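You operate a simulated robot arm through the tools that you are given. There is no shell and no other tool. Be economical: measure what you need, move in short steps, check, and stop when the job is done.

You run a simulated robot arm. Do the job below in one go: nothing can be reset, and whatever is moved stays where it is left.

Task
Fit the two loose tiles in their numbered wells, then move the red score marker to 2.
Fine: turn the dial to round 4; leave the other markers.

The check looks at the end state, three seconds after you hand in, the way a careful person would. Anything else that was tipped, shoved, dropped, spilled or broken makes it a failure.

Robot
A 7-joint arm with a two-finger parallel gripper, fixed in place. Base frame: the origin is at the foot of the arm, x ahead of it, y to its left, z up; the work surface is at about z = 0. Units: mm, degrees, N and s.
With the tool pointing down near the work surface it reaches from about 220 to 580 mm from the base axis. Its first joint turns from -66.0 to 66.0 degrees. Payload 2.5 kg.
The tool frame sits at the grasp point between the pads (the TCP): z along the fingers, y along the line on which they close. The tips reach 23 mm beyond it. The gripper opens to 94 mm. The fingers are 38 mm wide and 10 mm thick; the gripper's body (54 by 96 mm) begins 39 mm behind the TCP.
Orientation is that of the tool frame in the base frame, as [roll, pitch, yaw] about the fixed x, y, z axes, in that order (R = Rz(yaw) Ry(pitch) Rx(roll)). With the fingers straight down and closing along the base's y, the tool's x points along the base's -x, its y along +y and its z along -z.

Tools
- The arm moves only by the tool drive_tool. Its argument "increments" is a list of rows, each a list of 6 numbers: the shift along the tool's x, y, z in units of 20 mm (1.0 is 20 mm), then the turn, a rotation vector about the tool's x, y, z in units of 6 degrees (1.0 is 6 degrees). In form: [[tx, ty, tz, rx, ry, rz], ...]. A call has 1 to 20 rows; each row shifts and turns the commanded pose from where the row before left it, along the tool's axes as they then stand. "claw" is the opening, from 0 (shut) to 1 (fully open), set as the call begins (left out, the last holds). A call with a number of a shift or a turn outside -1 to 1 is refused whole. A row lasts 0.2 s, in which the tool goes at most 50 mm and 8.6 degrees; a call with a longer step from one row to the next is refused whole, and so is a gripper value outside its range. Where a pose cannot be reached the arm comes as near as it can. A force on the tool above 70 N (or 10 N above the force at the start of the call, whichever is more), or a blocked arm, ends the call early, and 0.2 s more pass. Each finger travels about 108 mm/s and halts on what it meets, pressing with about 34 N; the grip force reading is that of the motor and also rises with nothing between the fingers. The clock runs only during rows and for 0.2 s after the last one: add rows that do not move to give the fingers time. It gives the time, the measured TCP pose, the force on the tool (base axes), the opening and the grip force at its end, in the units of the frame above (readings bear some noise), with the torque about the TCP (base axes, N m) and any sound that the robot's microphone picked up.
- Cameras (640 x 400 px; columns grow to the right, rows downward): "scene" is fixed at [107.1, -396.8, 553.6]; the picture's right is [0.92, -0.39, 0.00], its down [-0.18, -0.43, -0.89] and it looks along [0.35, 0.81, -0.46] (base axes); focal length 336 px, centre (320, 200). "wrist" rides on the gripper at [86, 16, -74] in the tool frame; the picture's right is [-0.18, 0.98, 0.00], its down [-0.58, -0.11, -0.81] and it looks along [-0.79, -0.15, 0.59] (tool axes); focal length 243 px, centre (320, 200). There is no depth. A picture from a camera that has moved, and an enlarged one, comes with that camera's place and axes in the base frame and with its lens.
- camera(camera): a new picture of that camera. The clock stands still meanwhile.
- close_up(camera, box): a new picture of the part [left, top, right, bottom] of that camera's present view, enlarged. The clock stands still meanwhile.
- finish_job(): hands the job in; it is judged then, once.

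Work in short steps. Places have to be worked out from the pictures, the camera data and where the tool is seen: move nearer, look again, correct. Check each grasp and each placing, and mend what went wrong. You have 120 turns and 76 pictures in all, those below and enlarged ones among them. Open the gripper and draw the arm clear of the work before you hand the job in, unless the task says otherwise; then end with one line.

The tools are called after "Emit:" as a command line: name --pt "numbers of a row" for each row, then --argument value for the rest, lists and objects as JSON in quotes. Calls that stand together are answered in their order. drive_tool: Moves the arm, as the interface text tells. Its arguments: {"type":"object","properties":{"increments":{"type":"array","items":{"type":"array","items":{"type":"number"}}},"claw":{"type":"number"}},"required":["increments"]} The other tools are called the same way: camera (camera) takes a picture; close_up (camera, box) takes an enlarged picture of a part of a camera's view; finish_job () hands the job in.

At the start:

```text
time_s: 0.0
tool_pos: [349.4, 102.1, 349.5]
ee_rot: [179.9, 0.0, 179.9]
wrist_force: [-0.3, -0.3, -0.5]
torque: [0.0, 0.03, 0.02]
opening: 94.0
grasp_force: 0.0
```

scene: 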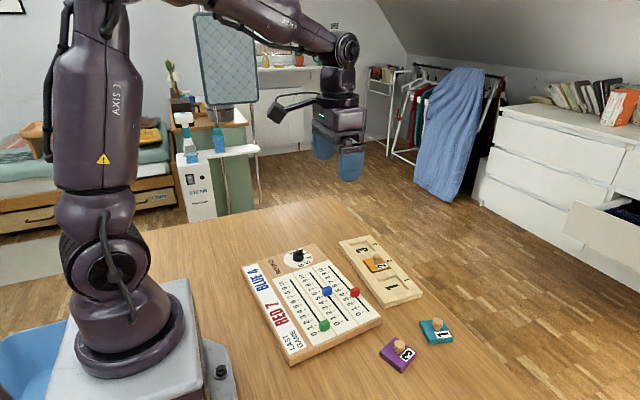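
wrist: 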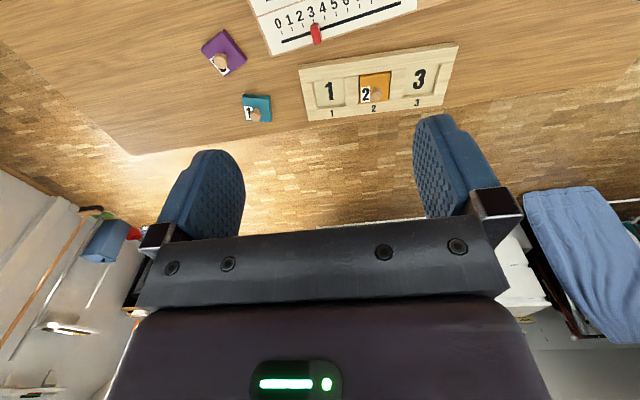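

I start by enlarging the work area in both views to see the board, tray, tiles and dial.

Emit:
close_up --camera "scene" --box '[230, 230, 390, 370]'

Emit:
close_up --camera "scene" --box '[330, 230, 470, 380]'

Emit:
close_up --camera "wrist" --box '[180, 0, 480, 150]'

```text
2.86 times, centred on (310, 300) of scene
camera zoom: at [107.1, -396.8, 553.6], right [0.92, -0.39, 0.0], down [-0.18, -0.43, -0.89], along [0.35, 0.81, -0.46], focal length 960 px, centre (349, -86)
```

zoom: 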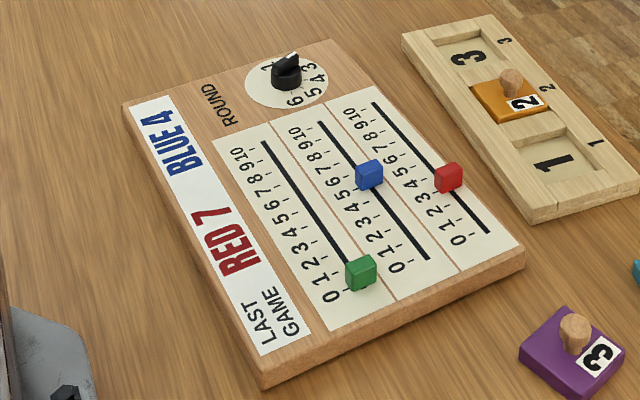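

```text
2.67 times, centred on (400, 305) of scene
camera zoom: at [107.1, -396.8, 553.6], right [0.92, -0.39, 0.0], down [-0.18, -0.43, -0.89], along [0.35, 0.81, -0.46], focal length 896 px, centre (107, -80)
```

zoom: 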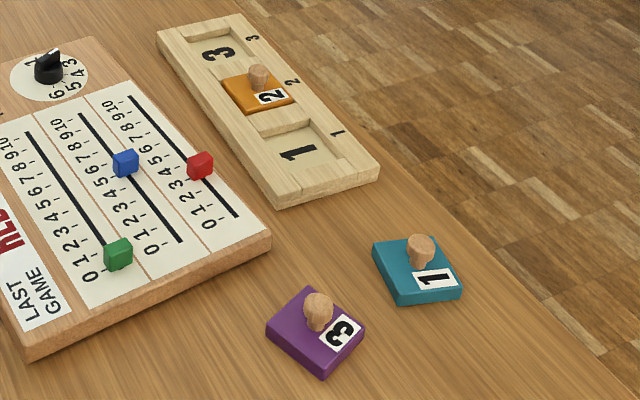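

```text
2.13 times, centred on (330, 75) of wrist
camera zoom: at [263.2, 119.5, 423.1], right [0.18, 0.98, 0.0], down [0.58, -0.11, 0.81], along [0.79, -0.15, -0.59], focal length 518 px, centre (299, 467)
```

zoom: 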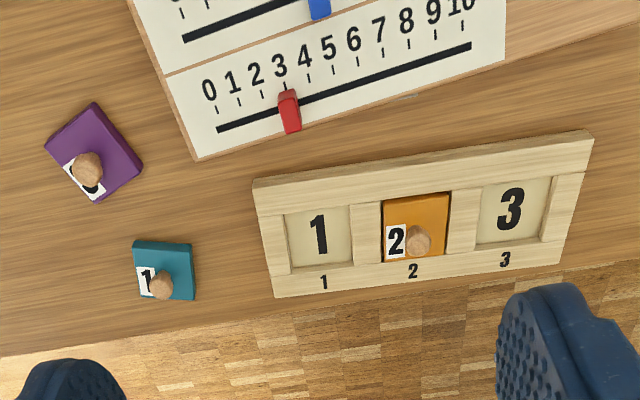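

The purple tile "3" is near (406,-61) and the teal tile "1" near (507,-47). The wells are near (501,92) and (506,250), the red marker near (392,89), and the dial near (331,263). I move closer to the loose tiles to refine these.

Emit:
drive_tool --pt "-0.12 -0.9 0.83 0 0 0" --pt "-0.12 -0.9 0.83 0 0 0" --pt "-0.12 -0.9 0.83 0 0 0" --pt "-0.12 -0.9 0.83 0 0 0" --pt "-0.12 -0.9 0.83 0 0 0" --pt "-0.12 -0.9 0.83 0 0 0" --pt "-0.12 -0.9 0.83 0 0 0" --pt "-0.12 -0.9 0.83 0 0 0" --pt "-0.12 -0.9 0.83 0 0 0" --pt "0 0 0 0 0 0" --claw 0.5

Emit:
camera --camera "wrist"

```text
time_s: 2.2
tool_pos: [371.5, -59.6, 200.1]
ee_rot: [180.0, 0.0, 180.0]
wrist_force: [0.1, -0.1, -0.1]
torque: [-0.02, -0.03, 0.02]
opening: 47.1
grasp_force: 0.1
```

```text
70 pictures are left
camera wrist: at [284.5, -43.0, 273.1], right [0.18, 0.98, 0.0], down [0.58, -0.11, 0.81], along [0.79, -0.15, -0.59], focal length 243 px, centre (320, 200)
```

wrist: 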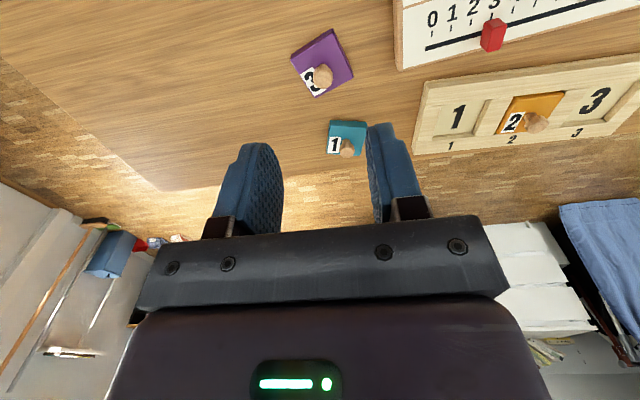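

Both tiles are in view, so I enlarge them.

Emit:
close_up --camera "wrist" --box '[270, 10, 400, 170]'

Emit:
close_up --camera "wrist" --box '[390, 0, 640, 156]'

```text
2.50 times, centred on (335, 90) of wrist
camera zoom: at [284.5, -43.0, 273.1], right [0.18, 0.98, 0.0], down [0.58, -0.11, 0.81], along [0.79, -0.15, -0.59], focal length 606 px, centre (282, 475)
```

zoom: 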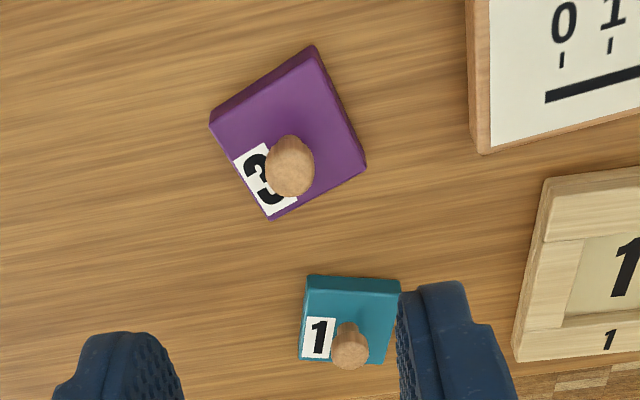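

```text
2.56 times, centred on (515, 78) of wrist
camera zoom: at [284.5, -43.0, 273.1], right [0.18, 0.98, 0.0], down [0.58, -0.11, 0.81], along [0.79, -0.15, -0.59], focal length 621 px, centre (-179, 512)
```

zoom: 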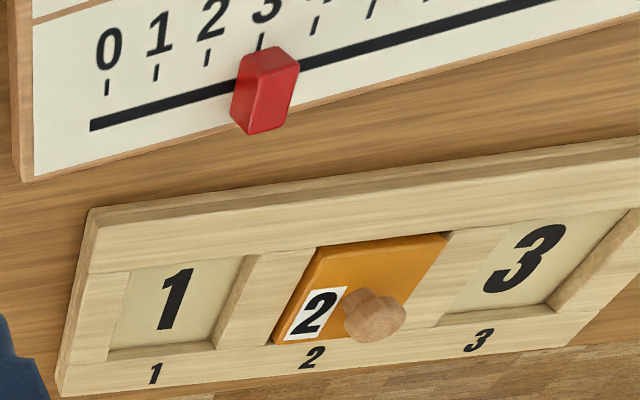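

Teal tile "1" is centred at about (507,-48) and yawed about -12°. Purple tile "3" is at about (405,-62) and yawed about +20°. Both are roughly 48 mm square with central pegs. I go above the teal tile, turn to match it and check.

Emit:
drive_tool --pt "-0.964 0.083 0.786 0 0 0" --pt "-0.964 0.083 0.786 0 0 0" --pt "-0.964 0.083 0.786 0 0 0" --pt "-0.964 0.083 0.786 0 0 0" --pt "-0.964 0.083 0.786 0 0 0" --pt "-0.964 0.083 0.786 0 0 0" --pt "-0.964 0.083 0.786 0 0 0" --pt "0 0 0 0 0 0.7" --pt "0 0 0 0 0 0.7" --pt "0 0 0 0 0 0.7" --pt "0 0 0 0 0 0"

Emit:
camera --camera "wrist"

Emit:
close_up --camera "scene" --box '[360, 250, 500, 380]'

```text
time_s: 4.6
tool_pos: [507.1, -47.4, 89.7]
ee_rot: [180.0, 0.0, 167.3]
wrist_force: [0.3, -0.3, 1.0]
torque: [0.01, 0.02, 0.01]
opening: 46.9
grasp_force: 0.1
```

```text
67 pictures are left
camera wrist: at [425.8, -11.9, 164.0], right [0.4, 0.92, 0.0], down [0.54, -0.23, 0.81], along [0.74, -0.32, -0.59], focal length 243 px, centre (320, 200)
```

wrist: 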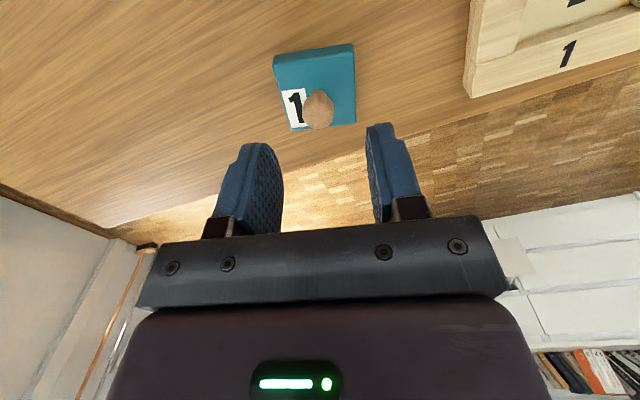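

```text
3.08 times, centred on (430, 315) of scene
camera zoom: at [107.1, -396.8, 553.6], right [0.92, -0.39, 0.0], down [-0.18, -0.43, -0.89], along [0.35, 0.81, -0.46], focal length 1034 px, centre (-18, -154)
```

zoom: 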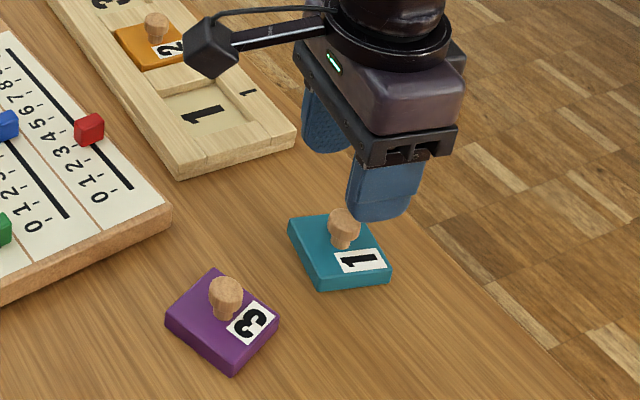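

The peg is directly below the TCP and the tile yaw reads about -15°. I turn a little more, descend so the tips sit just above the tile, then close.

Emit:
drive_tool --pt "0 0 0.6 0 0 0.42" --pt "0 0 0.6 0 0 0" --pt "0 0 0.6 0 0 0" --pt "0 0 0.6 0 0 0" --pt "0 0 0 0 0 0"

Emit:
camera --camera "wrist"

Emit:
close_up --camera "scene" --box '[360, 250, 500, 380]'

```text
time_s: 5.8
tool_pos: [506.6, -46.8, 41.4]
ee_rot: [179.9, -0.1, 164.8]
wrist_force: [-1.1, 0.6, -0.6]
torque: [0.04, 0.01, 0.01]
opening: 47.1
grasp_force: 0.1
```

```text
65 pictures are left
camera wrist: at [427.1, -8.3, 115.8], right [0.43, 0.9, 0.0], down [0.53, -0.26, 0.81], along [0.73, -0.35, -0.59], focal length 243 px, centre (320, 200)
```

wrist: 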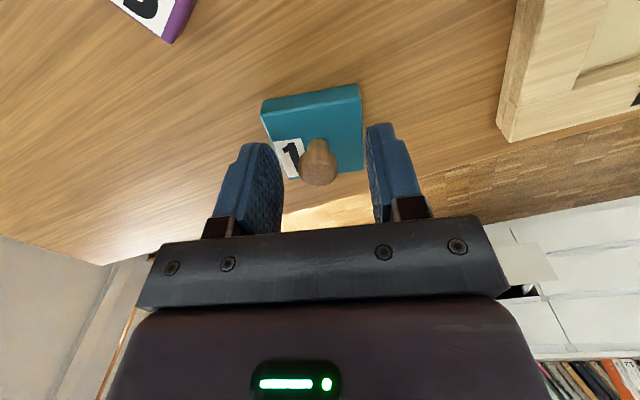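

```text
3.08 times, centred on (430, 315) of scene
camera zoom: at [107.1, -396.8, 553.6], right [0.92, -0.39, 0.0], down [-0.18, -0.43, -0.89], along [0.35, 0.81, -0.46], focal length 1034 px, centre (-18, -154)
```

zoom: 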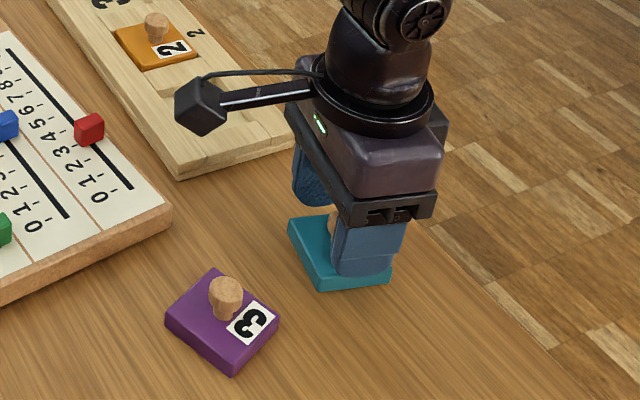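

The peg lies between the pads and nothing is touching. I close on it.

Emit:
drive_tool --pt "0 0 0 0 0 0" --pt "0 0 0 0 0 0" --pt "0 0 0 0 0 0" --pt "0 0 0 0 0 0" --claw 0

```text
time_s: 6.8
tool_pos: [506.8, -47.1, 41.8]
ee_rot: [180.0, 0.0, 164.9]
wrist_force: [0.6, 0.4, 1.6]
torque: [0.01, -0.01, -0.01]
opening: 18.1
grasp_force: 34.9
```

Gripped with an 18 mm opening. I lift, turn toward the tray's yaw, and check that the tile comes along.

Emit:
drive_tool --pt "0 0 -0.5 0 0 0" --pt "0 0 -0.8 0 0 0" --pt "0 0 -0.8 0 0 0" --pt "0 0 -0.8 0 0 -0.5" --pt "0 0 -0.4 0 0 -0.8" --pt "0 0 0 0 0 -0.75" --pt "0 0 0 0 0 0"

Emit:
camera --camera "wrist"

```text
time_s: 8.4
tool_pos: [506.5, -46.4, 108.6]
ee_rot: [-180.0, -0.1, 177.2]
wrist_force: [0.6, 0.6, -0.6]
torque: [0.02, -0.01, 0.03]
opening: 18.0
grasp_force: 33.7
```

```text
63 pictures are left
camera wrist: at [420.5, -26.4, 182.1], right [0.23, 0.97, 0.0], down [0.58, -0.14, 0.81], along [0.78, -0.19, -0.59], focal length 243 px, centre (320, 200)
```

wrist: 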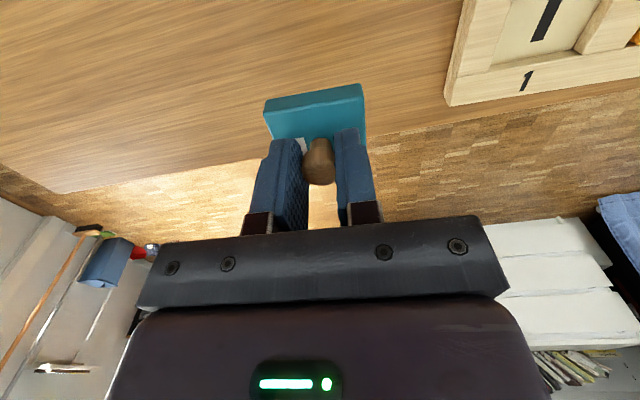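

The tile is held, aligned with the tool within about 1°. I move to a spot where the tray is visible past the tile, so I can measure the wells.

Emit:
drive_tool --pt "0.6 0.73 -0.42 0 0 0" --pt "0.6 0.73 -0.42 0 0 0" --pt "0.6 0.73 -0.42 0 0 0" --pt "0.6 0.73 -0.42 0 0 0" --pt "0.6 0.73 -0.42 0 0 0" --pt "0 0 0 0 0 0" --pt "0 0 0 0 0 0"

Emit:
close_up --camera "wrist" --box '[340, 20, 640, 200]'

Emit:
close_up --camera "wrist" --box '[250, 50, 410, 170]'

```text
time_s: 10.0
tool_pos: [449.7, 28.0, 150.2]
ee_rot: [-179.9, 0.0, 177.0]
wrist_force: [0.2, 0.5, 0.2]
torque: [-0.03, 0.04, -0.03]
opening: 18.0
grasp_force: 33.9
```

```text
2.13 times, centred on (490, 110) of wrist
camera zoom: at [364.2, 49.6, 223.7], right [0.23, 0.97, 0.0], down [0.58, -0.14, 0.81], along [0.78, -0.19, -0.59], focal length 518 px, centre (-43, 392)
```

zoom: 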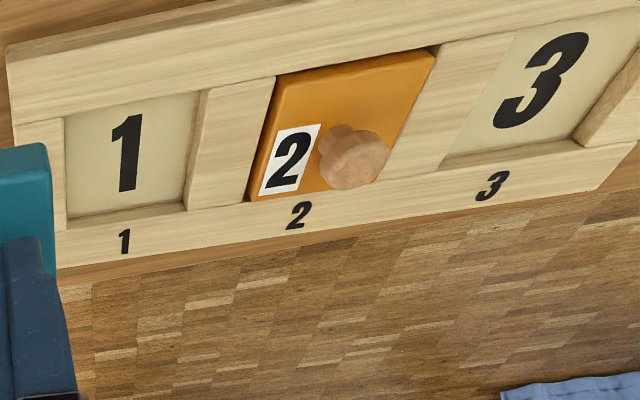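

```text
3.33 times, centred on (330, 110) of wrist
camera zoom: at [364.2, 49.6, 223.7], right [0.23, 0.97, 0.0], down [0.58, -0.14, 0.81], along [0.78, -0.19, -0.59], focal length 809 px, centre (287, 500)
```

zoom: 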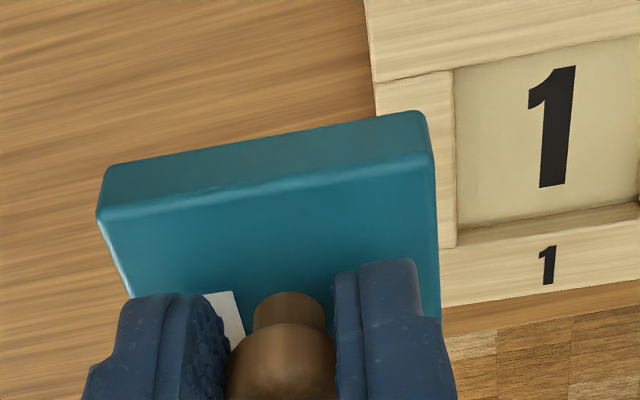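

The well 1 opening is about 54 mm square, centred near (501,93), with the tray yaw at about -2.7°. The tile's centre sits about 3.5 mm beyond the TCP in base x. I move above the well at moderate height and compare edges.

Emit:
drive_tool --pt "-0.448 0.68 0.5 0 0 0" --pt "-0.448 0.68 0.6 0 0 0" --pt "-0.448 0.68 0.7 0 0 0" --pt "-0.448 0.68 0.7 0 0 0" --pt "-0.448 0.68 0.75 0 0 0" --pt "0 0 0 0 0 0" --pt "0 0 0 0 0 0"

Emit:
close_up --camera "wrist" --box '[220, 20, 460, 200]'

Emit:
close_up --camera "scene" --box '[330, 210, 450, 310]'

```text
time_s: 11.6
tool_pos: [498.5, 93.8, 84.2]
ee_rot: [180.0, 0.1, 177.0]
wrist_force: [0.6, -0.1, -0.3]
torque: [-0.02, -0.01, 0.0]
opening: 18.2
grasp_force: 33.8
```

```text
2.22 times, centred on (340, 110) of wrist
camera zoom: at [412.9, 115.2, 158.4], right [0.23, 0.97, 0.0], down [0.58, -0.14, 0.81], along [0.78, -0.19, -0.59], focal length 539 px, centre (276, 400)
```

zoom: 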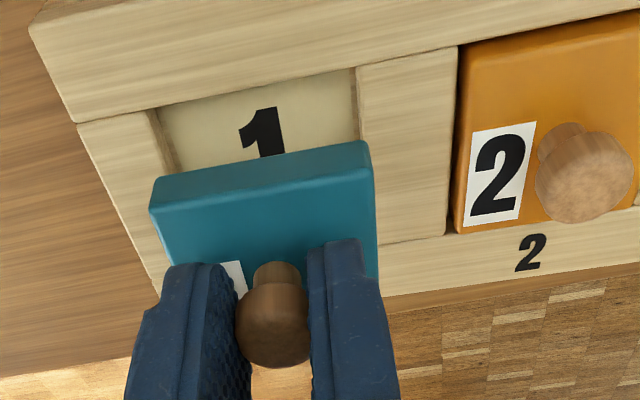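

```text
4.00 times, centred on (390, 260) of scene
camera zoom: at [107.1, -396.8, 553.6], right [0.92, -0.39, 0.0], down [-0.18, -0.43, -0.89], along [0.35, 0.81, -0.46], focal length 1344 px, centre (40, -40)
```

zoom: 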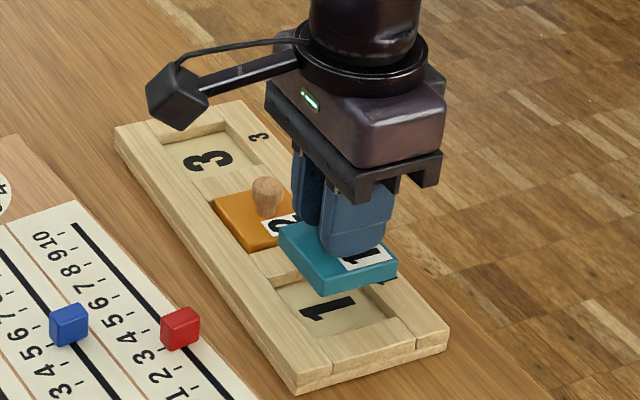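

The tile sits about 1.5 mm too far in +y, and x looks close. I descend another 18 mm with a small correction and compare again.

Emit:
drive_tool --pt "0.01 -0.06 0.45 0 0 0" --pt "0 0 0.45 0 0 0" --pt "0 0 0 0 0 0" --pt "0 0 0 0 0 0"

Emit:
close_up --camera "wrist" --box '[240, 50, 400, 170]'

Emit:
close_up --camera "scene" --box '[370, 245, 450, 315]'

```text
time_s: 12.6
tool_pos: [498.0, 92.5, 67.0]
ee_rot: [-180.0, 0.0, 177.2]
wrist_force: [0.0, 1.0, -0.7]
torque: [0.0, -0.01, -0.02]
opening: 17.8
grasp_force: 34.5
```

```text
3.33 times, centred on (320, 110) of wrist
camera zoom: at [412.7, 114.0, 140.8], right [0.23, 0.97, 0.0], down [0.58, -0.14, 0.81], along [0.78, -0.19, -0.59], focal length 809 px, centre (320, 500)
```

zoom: 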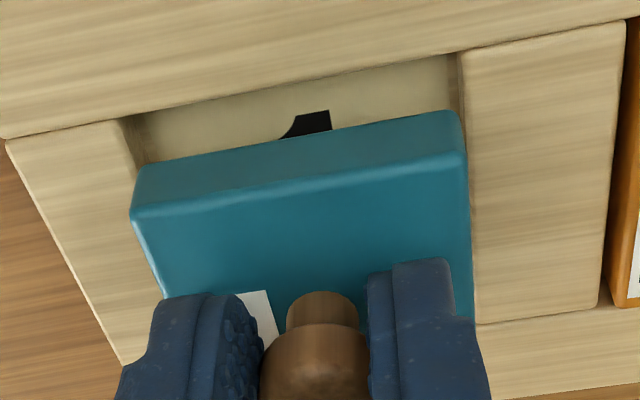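

```text
5.71 times, centred on (410, 280) of scene
camera zoom: at [107.1, -396.8, 553.6], right [0.92, -0.39, 0.0], down [-0.18, -0.43, -0.89], along [0.35, 0.81, -0.46], focal length 1920 px, centre (-194, -257)
```

zoom: 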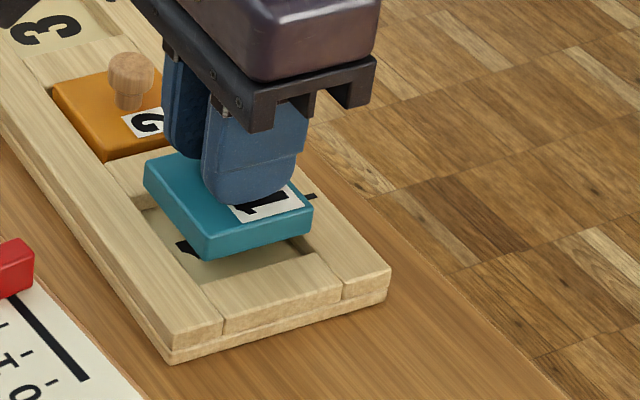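

The margins show about 2–3 mm each side. I correct by 0.7 mm in -y and 0.6 mm in -x, then descend so the tile just enters the well.

Emit:
drive_tool --pt "0.03 -0.038 0.1 0 0 0" --pt "0 0 0.3 0 0 -0.05" --pt "0 0 0.3 0 0 0" --pt "0 0 0 0 0 0" --pt "0 0 0 0 0 0"

Emit:
close_up --camera "wrist" --box '[240, 50, 400, 170]'

Emit:
close_up --camera "scene" --box '[370, 245, 450, 315]'

```text
time_s: 13.8
tool_pos: [497.7, 90.5, 52.6]
ee_rot: [-180.0, 0.0, 177.5]
wrist_force: [-0.9, -0.6, -0.1]
torque: [-0.03, 0.0, -0.01]
opening: 18.0
grasp_force: 34.1
```

```text
3.33 times, centred on (320, 110) of wrist
camera zoom: at [411.9, 112.7, 126.6], right [0.23, 0.97, 0.0], down [0.58, -0.13, 0.81], along [0.79, -0.18, -0.59], focal length 809 px, centre (320, 500)
```

zoom: 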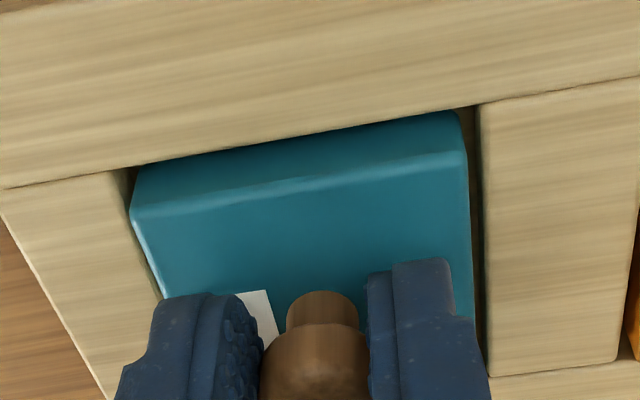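

```text
5.71 times, centred on (410, 280) of scene
camera zoom: at [107.1, -396.8, 553.6], right [0.92, -0.39, 0.0], down [-0.18, -0.43, -0.89], along [0.35, 0.81, -0.46], focal length 1920 px, centre (-194, -257)
```

zoom: 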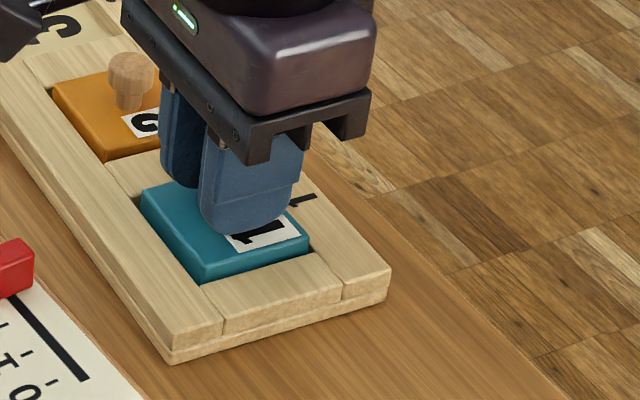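

The tile is in the mouth of the well with a smaller gap on the -y side. I nudge +1.1 mm in y and lower gently, watching the force.

Emit:
drive_tool --pt "0 0.055 0 0 0 0" --pt "0 0 0.1 0 0 0" --pt "0 0 0.1 0 0 0" --pt "0 0 0 0 0 0"

Emit:
close_up --camera "wrist" --box '[240, 50, 400, 170]'

```text
time_s: 14.8
tool_pos: [498.8, 93.5, 49.1]
ee_rot: [179.9, 0.1, 177.5]
wrist_force: [-5.7, -0.8, 19.1]
torque: [-0.12, 0.23, -0.07]
opening: 17.7
grasp_force: 33.7
```

```text
3.33 times, centred on (320, 110) of wrist
camera zoom: at [412.3, 114.0, 123.6], right [0.23, 0.97, 0.0], down [0.57, -0.14, 0.81], along [0.79, -0.18, -0.59], focal length 809 px, centre (320, 500)
```

zoom: 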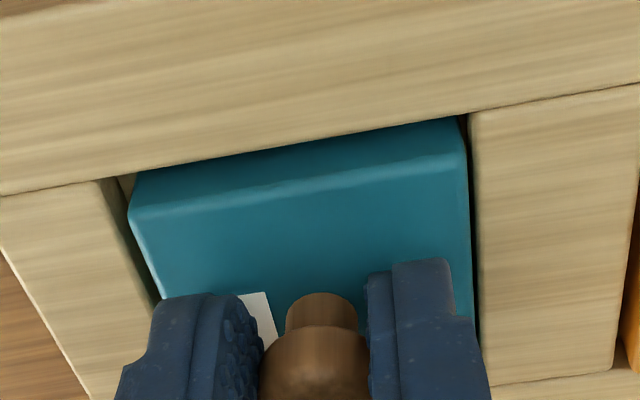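

Contact reads 19 N, centred and so probably the well floor. I check from the scene camera.

Emit:
close_up --camera "scene" --box '[370, 245, 450, 315]'

```text
5.71 times, centred on (410, 280) of scene
camera zoom: at [107.0, -396.8, 553.6], right [0.92, -0.39, 0.0], down [-0.18, -0.43, -0.89], along [0.35, 0.81, -0.46], focal length 1920 px, centre (-194, -257)
```

zoom: 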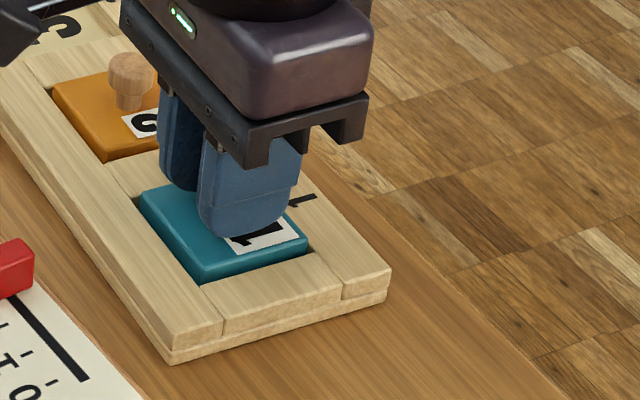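

It looks seated like tile 2. I relieve the force, open partly, lift and look.

Emit:
drive_tool --pt "0 0 -0.03 0 0 0" --pt "0 0 0 0 0 0" --pt "0 0 0 0 0 0" --claw 0.45

Emit:
drive_tool --pt "0 0 -0.5 0 0 0" --pt "0 0 -0.8 0 0 0" --pt "0 0 -0.9 0 0 0" --pt "0 0 -1 0 0 0" --pt "0.3 0 -1 0 0 0" --pt "0 0 0 0 0 0"

Emit:
close_up --camera "scene" --box '[330, 225, 450, 325]'

Emit:
close_up --camera "wrist" --box '[240, 0, 560, 200]'

```text
time_s: 15.6
tool_pos: [498.0, 93.4, 48.9]
ee_rot: [-179.9, 0.0, 177.4]
wrist_force: [-0.5, -0.5, -0.3]
torque: [0.0, 0.0, 0.01]
opening: 42.2
grasp_force: 0.0
```

```text
time_s: 17.0
tool_pos: [492.5, 92.2, 134.0]
ee_rot: [-180.0, -0.1, 177.6]
wrist_force: [1.1, -0.1, -0.2]
torque: [0.03, -0.02, 0.0]
opening: 42.4
grasp_force: 0.0
```

```text
4.00 times, centred on (390, 275) of scene
camera zoom: at [107.1, -396.8, 553.6], right [0.92, -0.39, 0.0], down [-0.18, -0.43, -0.89], along [0.35, 0.81, -0.46], focal length 1344 px, centre (40, -100)
```

zoom: 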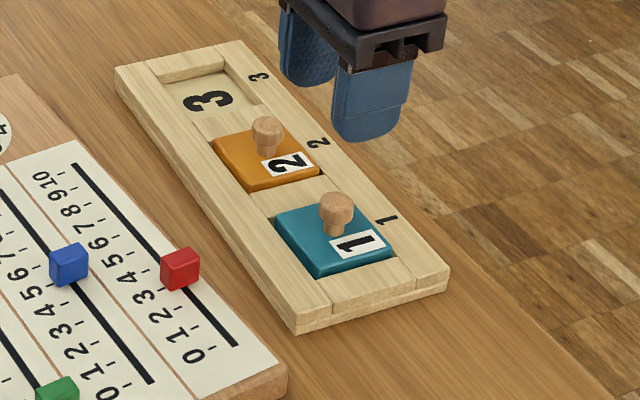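

```text
2.00 times, centred on (400, 100) of wrist
camera zoom: at [406.2, 113.7, 207.9], right [0.23, 0.97, 0.0], down [0.58, -0.13, 0.81], along [0.79, -0.18, -0.59], focal length 485 px, centre (160, 400)
```

zoom: 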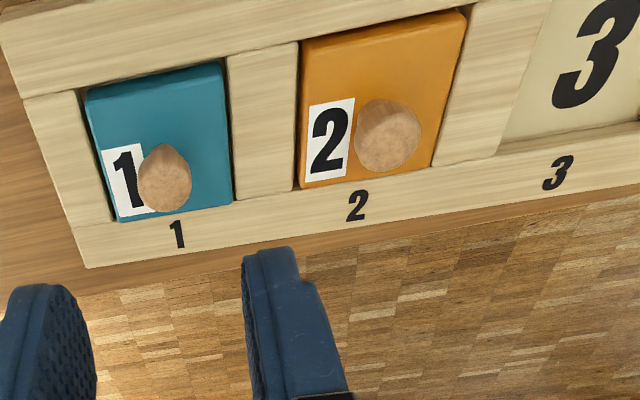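

Tile 1 is seated. Next I move above the purple tile, turning the tool to yaw about 200° to match it.

Emit:
drive_tool --pt "0.448 -0.876 0.244 0 0 0" --pt "0.448 -0.876 0.244 0 0 0" --pt "0.448 -0.876 0.244 0 0 0" --pt "0.448 -0.876 0.244 0 0 0" --pt "0.448 -0.876 0.244 0 0 0" --pt "0.448 -0.876 0.244 0 0 0" --pt "0.448 -0.876 0.244 0 0 0" --pt "0.448 -0.876 0.244 0 0 0" --pt "0.448 -0.876 0.244 0 0 0" --pt "0 0 0 0 0 -0.94" --pt "0 0 0 0 0 -0.94" --pt "0 0 0 0 0 -0.94" --pt "0 0 0 0 0 -0.94" --pt "0 0 0 0 0 0"

Emit:
close_up --camera "wrist" --box '[220, 0, 420, 150]'

```text
time_s: 20.0
tool_pos: [403.6, -61.5, 91.0]
ee_rot: [-179.9, 0.0, -159.9]
wrist_force: [-0.4, 0.1, 0.6]
torque: [-0.02, 0.01, 0.03]
opening: 42.4
grasp_force: 0.0
```

```text
2.67 times, centred on (320, 75) of wrist
camera zoom: at [316.8, -74.2, 163.4], right [-0.16, 0.99, 0.0], down [0.58, 0.1, 0.81], along [0.8, 0.13, -0.59], focal length 647 px, centre (320, 533)
```

zoom: 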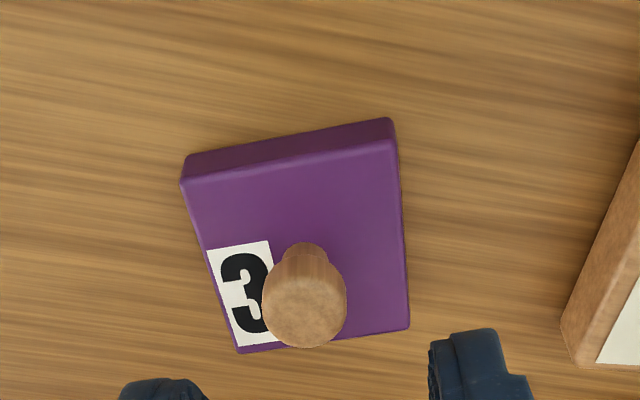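

Aligned, and the peg is 4 mm off in both tool x and y. I correct, descend and close.

Emit:
drive_tool --pt "-0.2 -0.205 0.3 0 0 0" --pt "0 0 0.72 0 0 0" --pt "0 0 0.72 0 0 0" --pt "0 0 0.72 0 0 0" --pt "0 0 0 0 0 0"

Emit:
drive_tool --pt "0 0 0 0 0 0" --pt "0 0 0 0 0 0" --pt "0 0 0 0 0 0" --pt "0 0 0 0 0 0" --claw 0

Emit:
close_up --camera "wrist" --box '[240, 50, 400, 170]'

```text
time_s: 21.2
tool_pos: [408.4, -63.4, 38.9]
ee_rot: [-179.9, 0.1, -160.0]
wrist_force: [-0.2, 0.3, -0.8]
torque: [-0.04, -0.03, 0.04]
opening: 42.3
grasp_force: 0.1
```

```text
time_s: 22.2
tool_pos: [408.7, -63.0, 39.8]
ee_rot: [180.0, 0.1, -160.1]
wrist_force: [0.2, 0.0, 1.2]
torque: [0.02, 0.05, -0.02]
opening: 18.5
grasp_force: 33.4
```

```text
3.33 times, centred on (320, 110) of wrist
camera zoom: at [322.0, -76.4, 114.0], right [-0.16, 0.99, 0.0], down [0.58, 0.1, 0.81], along [0.8, 0.13, -0.59], focal length 809 px, centre (320, 500)
```

zoom: 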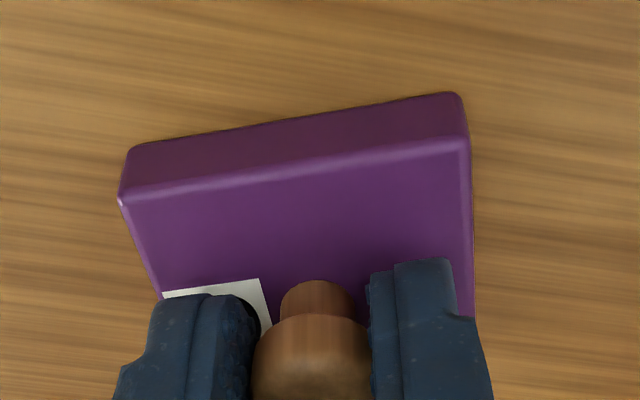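

The grip is centred at 18.5 mm. I lift, rotate to the tray yaw, and go to a viewpoint near well 3.

Emit:
drive_tool --pt "0 0 -0.5 0 0 0" --pt "0 0 -0.9 0 0 0" --pt "0 0 -0.9 0 0 0" --pt "0 0 -0.9 0 0 0" --pt "0 0 -0.6 0 0 0.94" --pt "0 0 -0.6 0 0 0.94" --pt "0 0 -0.6 0 0 0.94" --pt "0 0 -0.5 0 0 0.95" --pt "0 0 0 0 0 0"

Emit:
drive_tool --pt "-0.118 0.94 0 0 0 0" --pt "-0.118 0.94 0 0 0 0" --pt "-0.118 0.94 0 0 0 0" --pt "-0.118 0.94 0 0 0 0" --pt "-0.118 0.94 0 0 0 0" --pt "-0.118 0.94 0 0 0 0" --pt "-0.118 0.94 0 0 0 0" --pt "-0.118 0.94 0 0 0 0" --pt "-0.118 0.94 0 0 0 0" --pt "-0.118 0.94 0 0 0 0" --pt "-0.118 0.94 0 0 0 0" --pt "-0.118 0.94 0 0 0 0" --pt "-0.118 0.94 0 0 0 0" --pt "0 0 0 0 0 0" --pt "0 0 0 0 0 0"

Emit:
camera --camera "wrist"

Emit:
close_up --camera "wrist" --box '[360, 20, 640, 190]'

```text
time_s: 24.2
tool_pos: [409.6, -63.0, 151.0]
ee_rot: [-180.0, 0.1, 177.3]
wrist_force: [-0.3, -0.9, -0.2]
torque: [0.01, -0.02, -0.03]
opening: 18.2
grasp_force: 34.0
```

```text
time_s: 27.4
tool_pos: [451.2, 179.1, 150.7]
ee_rot: [-180.0, -0.1, 177.4]
wrist_force: [0.1, -1.2, -0.9]
torque: [0.01, 0.01, 0.0]
opening: 17.9
grasp_force: 33.8
```

```text
48 pictures are left
camera wrist: at [365.3, 200.6, 224.0], right [0.23, 0.97, 0.0], down [0.58, -0.14, 0.81], along [0.78, -0.18, -0.59], focal length 243 px, centre (320, 200)
```

wrist: 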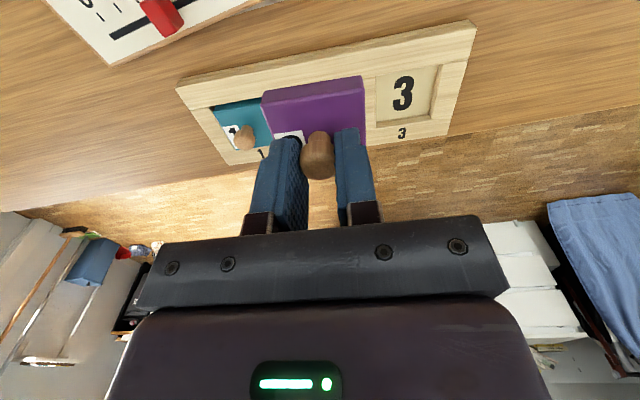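

```text
2.29 times, centred on (500, 105) of wrist
camera zoom: at [365.3, 200.6, 224.0], right [0.23, 0.97, 0.0], down [0.58, -0.14, 0.81], along [0.78, -0.18, -0.59], focal length 555 px, centre (-91, 417)
```

zoom: 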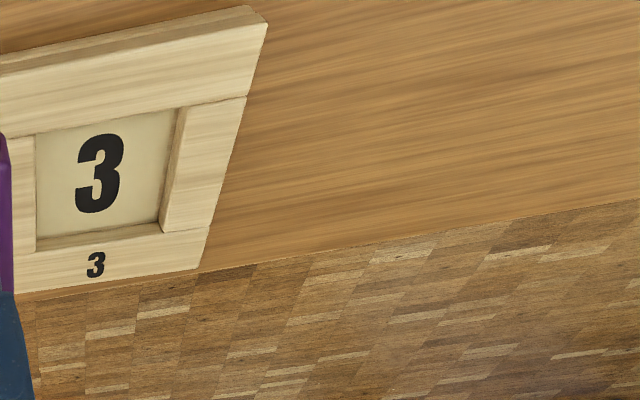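

Well 3 is centred at about (507.5, 249). I move above it with the tile bottom well clear.

Emit:
drive_tool --pt "-0.537 0.724 0.4 0 0 0" --pt "-0.537 0.724 0.4 0 0 0" --pt "-0.537 0.724 0.8 0 0 0" --pt "-0.537 0.724 0.8 0 0 0" --pt "-0.537 0.724 0.9 0 0 -0.05" --pt "0 0 0 0 0 0" --pt "0 0 0 0 0 0"

Emit:
close_up --camera "wrist" --box '[220, 20, 420, 170]'

```text
time_s: 29.0
tool_pos: [507.9, 250.2, 84.9]
ee_rot: [180.0, 0.0, 177.7]
wrist_force: [0.2, -0.3, -0.7]
torque: [0.02, 0.02, 0.03]
opening: 17.7
grasp_force: 34.4
```

```text
2.67 times, centred on (320, 95) of wrist
camera zoom: at [422.1, 270.7, 157.9], right [0.22, 0.97, 0.0], down [0.58, -0.13, 0.81], along [0.79, -0.18, -0.59], focal length 647 px, centre (320, 480)
```

zoom: 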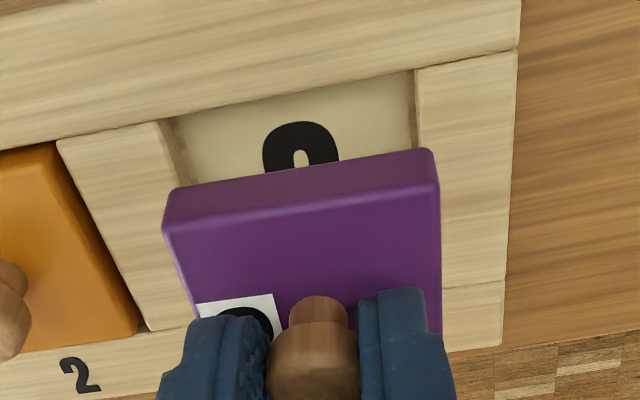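

The tile needs about -2.3 mm in y, +2 mm in x and about +1.2° of yaw. I correct, descend 18 mm and recheck.

Emit:
drive_tool --pt "-0.1 -0.115 0.45 0 0 -0.2" --pt "0 0 0.45 0 0 0" --pt "0 0 0 0 0 0" --pt "0 0 0 0 0 0"

Emit:
close_up --camera "wrist" --box '[240, 50, 400, 170]'

```text
time_s: 30.0
tool_pos: [509.9, 247.6, 67.0]
ee_rot: [180.0, 0.0, 178.9]
wrist_force: [0.5, 0.3, -0.2]
torque: [0.01, 0.08, -0.05]
opening: 17.9
grasp_force: 34.2
```

```text
3.33 times, centred on (320, 110) of wrist
camera zoom: at [423.6, 266.2, 140.2], right [0.2, 0.98, 0.0], down [0.58, -0.12, 0.81], along [0.79, -0.16, -0.59], focal length 809 px, centre (320, 500)
```

zoom: 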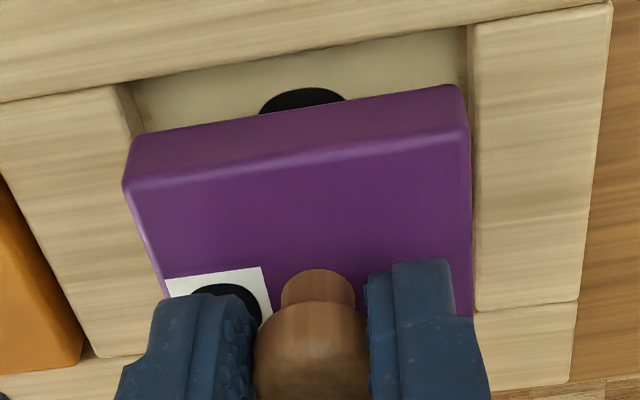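

It is now centred with aligned yaw. I lower it into the mouth of the well.

Emit:
drive_tool --pt "0 0 0.3 0 0 0" --pt "0 0 0.25 0 0 0" --pt "0 0 0.2 0 0 0" --pt "0 0 0 0 0 0" --pt "0 0 0 0 0 0"

Emit:
close_up --camera "wrist" --box '[240, 50, 400, 170]'

Emit:
close_up --camera "scene" --box '[320, 215, 420, 295]'

```text
time_s: 31.2
tool_pos: [510.1, 247.4, 52.4]
ee_rot: [-180.0, 0.0, 178.9]
wrist_force: [-1.8, 1.1, 0.7]
torque: [0.05, 0.08, 0.02]
opening: 18.0
grasp_force: 34.0
```

```text
3.33 times, centred on (320, 110) of wrist
camera zoom: at [423.7, 266.2, 125.0], right [0.2, 0.98, 0.0], down [0.58, -0.12, 0.81], along [0.79, -0.16, -0.59], focal length 809 px, centre (320, 500)
```

zoom: 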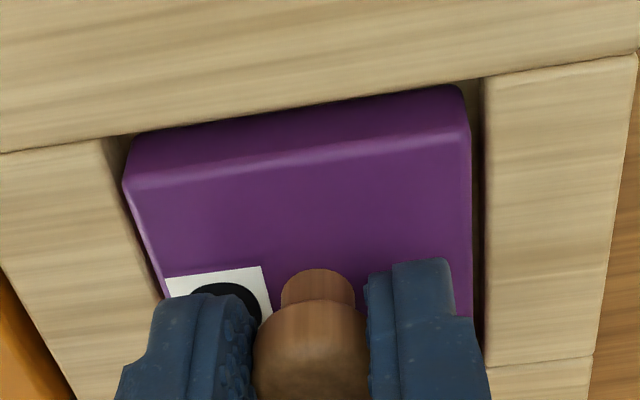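

```text
5.00 times, centred on (370, 255) of scene
camera zoom: at [107.1, -396.8, 553.6], right [0.92, -0.39, 0.0], down [-0.18, -0.43, -0.89], along [0.35, 0.81, -0.46], focal length 1680 px, centre (70, -75)
```

zoom: 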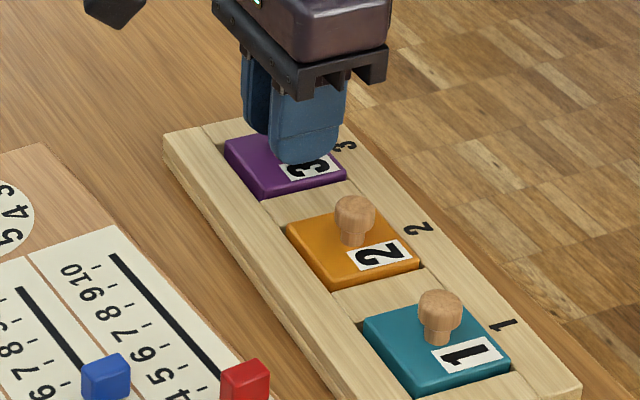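

Gaps are even and there's no contact yet. I lower the last few mm in small steps, then read the force.

Emit:
drive_tool --pt "0 0 0.1 0 0 0" --pt "0 0 0.08 0 0 0" --pt "0 0 0.07 0 0 0" --pt "0 0 0 0 0 0"

```text
time_s: 32.2
tool_pos: [511.9, 247.9, 49.5]
ee_rot: [179.9, 0.3, 178.9]
wrist_force: [-10.3, -4.4, 32.9]
torque: [-0.53, 0.31, 0.01]
opening: 17.2
grasp_force: 34.1
```

Force reached 33 N slightly earlier than expected, with the contact off to the -y side. I back up 1 mm and look.

Emit:
drive_tool --pt "0 0 -0.15 0 0 0" --pt "0 0 0 0 0 0"

Emit:
close_up --camera "wrist" --box '[240, 50, 400, 170]'

Emit:
close_up --camera "scene" --box '[350, 235, 400, 275]'

```text
time_s: 32.8
tool_pos: [510.2, 248.5, 48.6]
ee_rot: [-179.9, 0.0, 178.9]
wrist_force: [3.6, 1.9, 11.9]
torque: [0.32, -0.21, -0.01]
opening: 16.5
grasp_force: 33.8
```

```text
3.33 times, centred on (320, 110) of wrist
camera zoom: at [423.6, 265.8, 122.9], right [0.2, 0.98, 0.0], down [0.58, -0.12, 0.81], along [0.79, -0.16, -0.59], focal length 809 px, centre (320, 500)
```

zoom: 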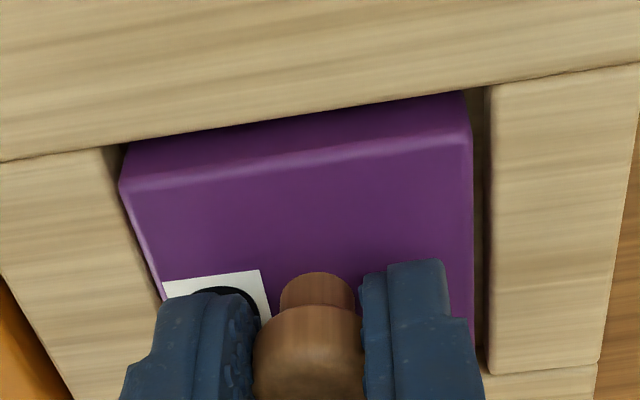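

```text
10.00 times, centred on (375, 255) of scene
camera zoom: at [107.0, -396.8, 553.6], right [0.92, -0.39, 0.0], down [-0.18, -0.43, -0.89], along [0.35, 0.81, -0.46], focal length 3360 px, centre (-230, -350)
```

zoom: 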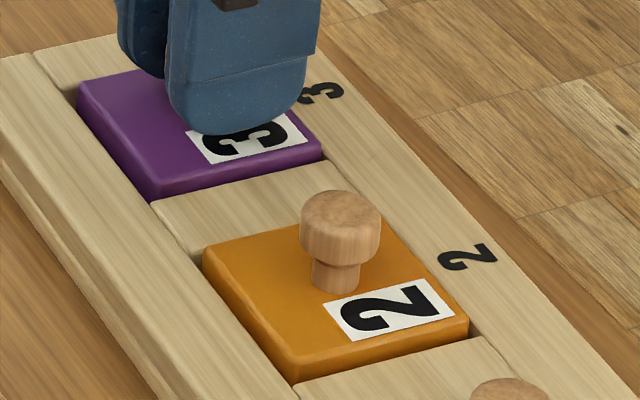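

The tile sits hard against the -y wall, with about 2.5 mm free on the +y side. I raise 3 mm, shift +1.3 mm in y, and lower again.

Emit:
drive_tool --pt "0 0 -0.15 0 0 0" --pt "0 0.065 0 0 0 0" --pt "0 0 0.1 0 0 0" --pt "0 0 0.08 0 0 0" --pt "0 0 0 0 0 0"

Emit:
close_up --camera "wrist" --box '[240, 50, 400, 170]'

```text
time_s: 34.0
tool_pos: [510.4, 249.8, 49.1]
ee_rot: [179.9, 0.1, 178.8]
wrist_force: [-1.2, 0.4, 9.5]
torque: [0.43, 0.07, 0.08]
opening: 16.5
grasp_force: 34.4
```

```text
3.33 times, centred on (320, 110) of wrist
camera zoom: at [423.6, 267.7, 123.0], right [0.2, 0.98, 0.0], down [0.58, -0.12, 0.81], along [0.79, -0.16, -0.59], focal length 809 px, centre (320, 500)
```

zoom: 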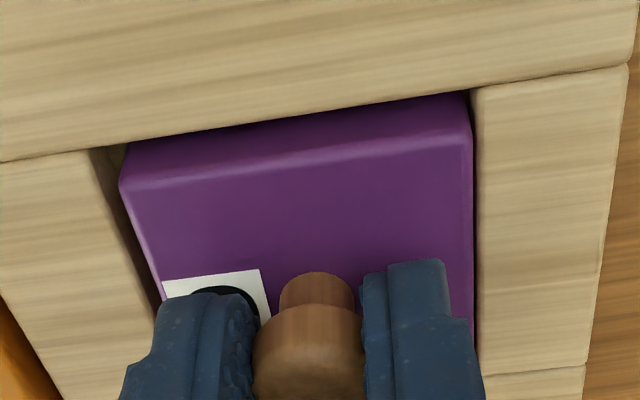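

Slightly overshot, so I shift back 0.6 mm and lower lightly.

Emit:
drive_tool --pt "0 -0.035 -0.1 0 0 0" --pt "0 0 0.08 0 0 0" --pt "0 0 0.06 0 0 0" --pt "0 0 0 0 0 0"

Emit:
close_up --camera "wrist" --box '[240, 50, 400, 170]'

```text
time_s: 35.0
tool_pos: [509.9, 247.9, 49.8]
ee_rot: [179.9, 0.2, 178.9]
wrist_force: [-6.1, -0.7, 18.4]
torque: [-0.28, 0.2, -0.04]
opening: 16.5
grasp_force: 33.8
```

```text
3.33 times, centred on (320, 110) of wrist
camera zoom: at [423.7, 266.7, 122.7], right [0.2, 0.98, 0.0], down [0.58, -0.12, 0.81], along [0.79, -0.16, -0.59], focal length 809 px, centre (320, 500)
```

zoom: 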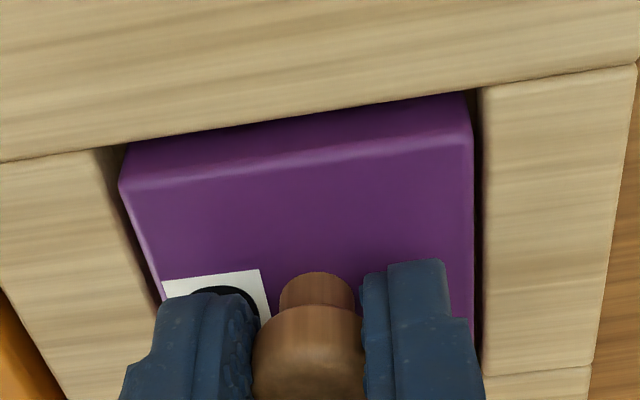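

Centred, with light contact. I release and lift to inspect.

Emit:
drive_tool --pt "0 0 -0.03 0 0 0" --pt "0 0 0 0 0 0" --pt "0 0 0 0 0 0" --claw 0.45

Emit:
drive_tool --pt "0 0 -0.5 0 0 0" --pt "0 0 -0.8 0 0 0" --pt "0 0 -0.9 0 0 0" --pt "0 0 -1 0 0 0" --pt "0.4 0 -1 0 0 0" --pt "0 0 0 0 0 0"

Emit:
close_up --camera "scene" --box '[335, 225, 435, 305]'

Emit:
close_up --camera "wrist" --box '[220, 0, 420, 130]'

```text
time_s: 35.8
tool_pos: [511.1, 248.5, 48.7]
ee_rot: [179.9, -0.1, 178.9]
wrist_force: [-0.7, 0.9, 0.0]
torque: [-0.04, 0.01, -0.01]
opening: 42.5
grasp_force: 0.0
```

```text
time_s: 37.2
tool_pos: [500.6, 247.3, 133.0]
ee_rot: [-180.0, 0.0, 178.9]
wrist_force: [-0.2, 0.4, 0.1]
torque: [-0.04, -0.03, 0.0]
opening: 42.2
grasp_force: 0.1
```

```text
5.00 times, centred on (385, 265) of scene
camera zoom: at [107.1, -396.8, 553.6], right [0.92, -0.39, 0.0], down [-0.18, -0.43, -0.89], along [0.35, 0.81, -0.46], focal length 1680 px, centre (-5, -125)
```

zoom: 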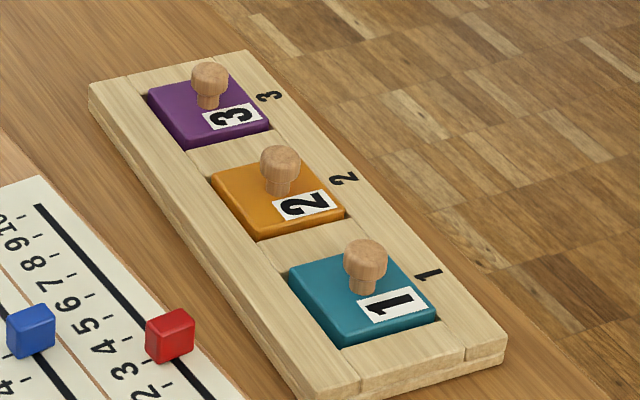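

```text
3.08 times, centred on (320, 65) of wrist
camera zoom: at [415.5, 266.9, 206.7], right [0.2, 0.98, 0.0], down [0.58, -0.12, 0.81], along [0.79, -0.16, -0.59], focal length 746 px, centre (320, 615)
```

zoom: 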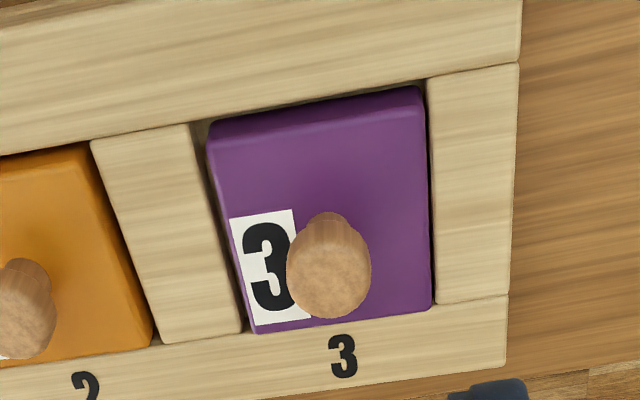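

Tile 3 is seated too. Now I move over the scoreboard to measure the red slider.

Emit:
drive_tool --pt "0.764 -0.889 -0.094 0 0 0" --pt "0.764 -0.889 -0.094 0 0 0" --pt "0.764 -0.889 -0.094 0 0 0" --pt "0.764 -0.889 -0.094 0 0 0" --pt "0.764 -0.889 -0.094 0 0 0" --pt "0.764 -0.889 -0.094 0 0 0" --pt "0.764 -0.889 -0.094 0 0 0" --pt "0.764 -0.889 -0.094 0 0 0" --pt "0.764 -0.889 -0.094 0 0 0" --pt "0 0 0 0 0 0"

Emit:
camera --camera "wrist"

Emit:
close_up --camera "wrist" --box '[200, 0, 440, 150]'

```text
time_s: 39.4
tool_pos: [360.3, 88.8, 150.5]
ee_rot: [180.0, 0.0, 178.9]
wrist_force: [0.9, -0.2, -0.2]
torque: [0.04, 0.01, 0.01]
opening: 42.4
grasp_force: 0.0
```

```text
36 pictures are left
camera wrist: at [274.2, 108.8, 223.7], right [0.2, 0.98, 0.0], down [0.58, -0.12, 0.81], along [0.79, -0.16, -0.59], focal length 243 px, centre (320, 200)
```

wrist: 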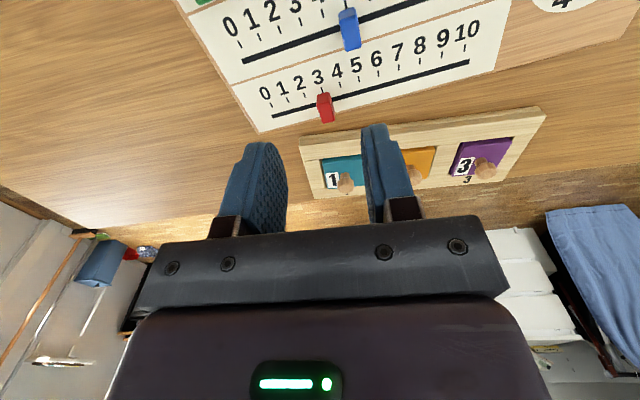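

```text
2.67 times, centred on (320, 75) of wrist
camera zoom: at [274.2, 108.8, 223.7], right [0.2, 0.98, 0.0], down [0.58, -0.12, 0.81], along [0.79, -0.16, -0.59], focal length 647 px, centre (320, 533)
```

zoom: 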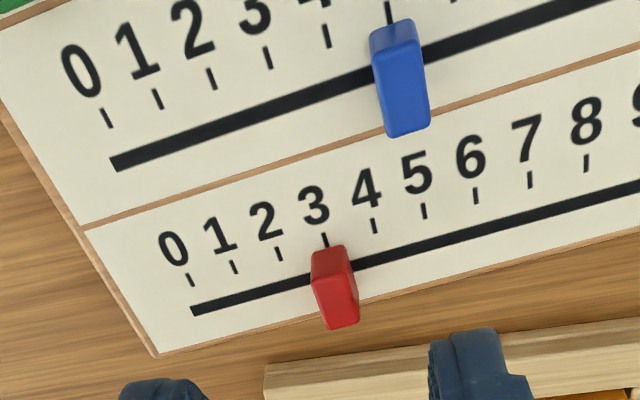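

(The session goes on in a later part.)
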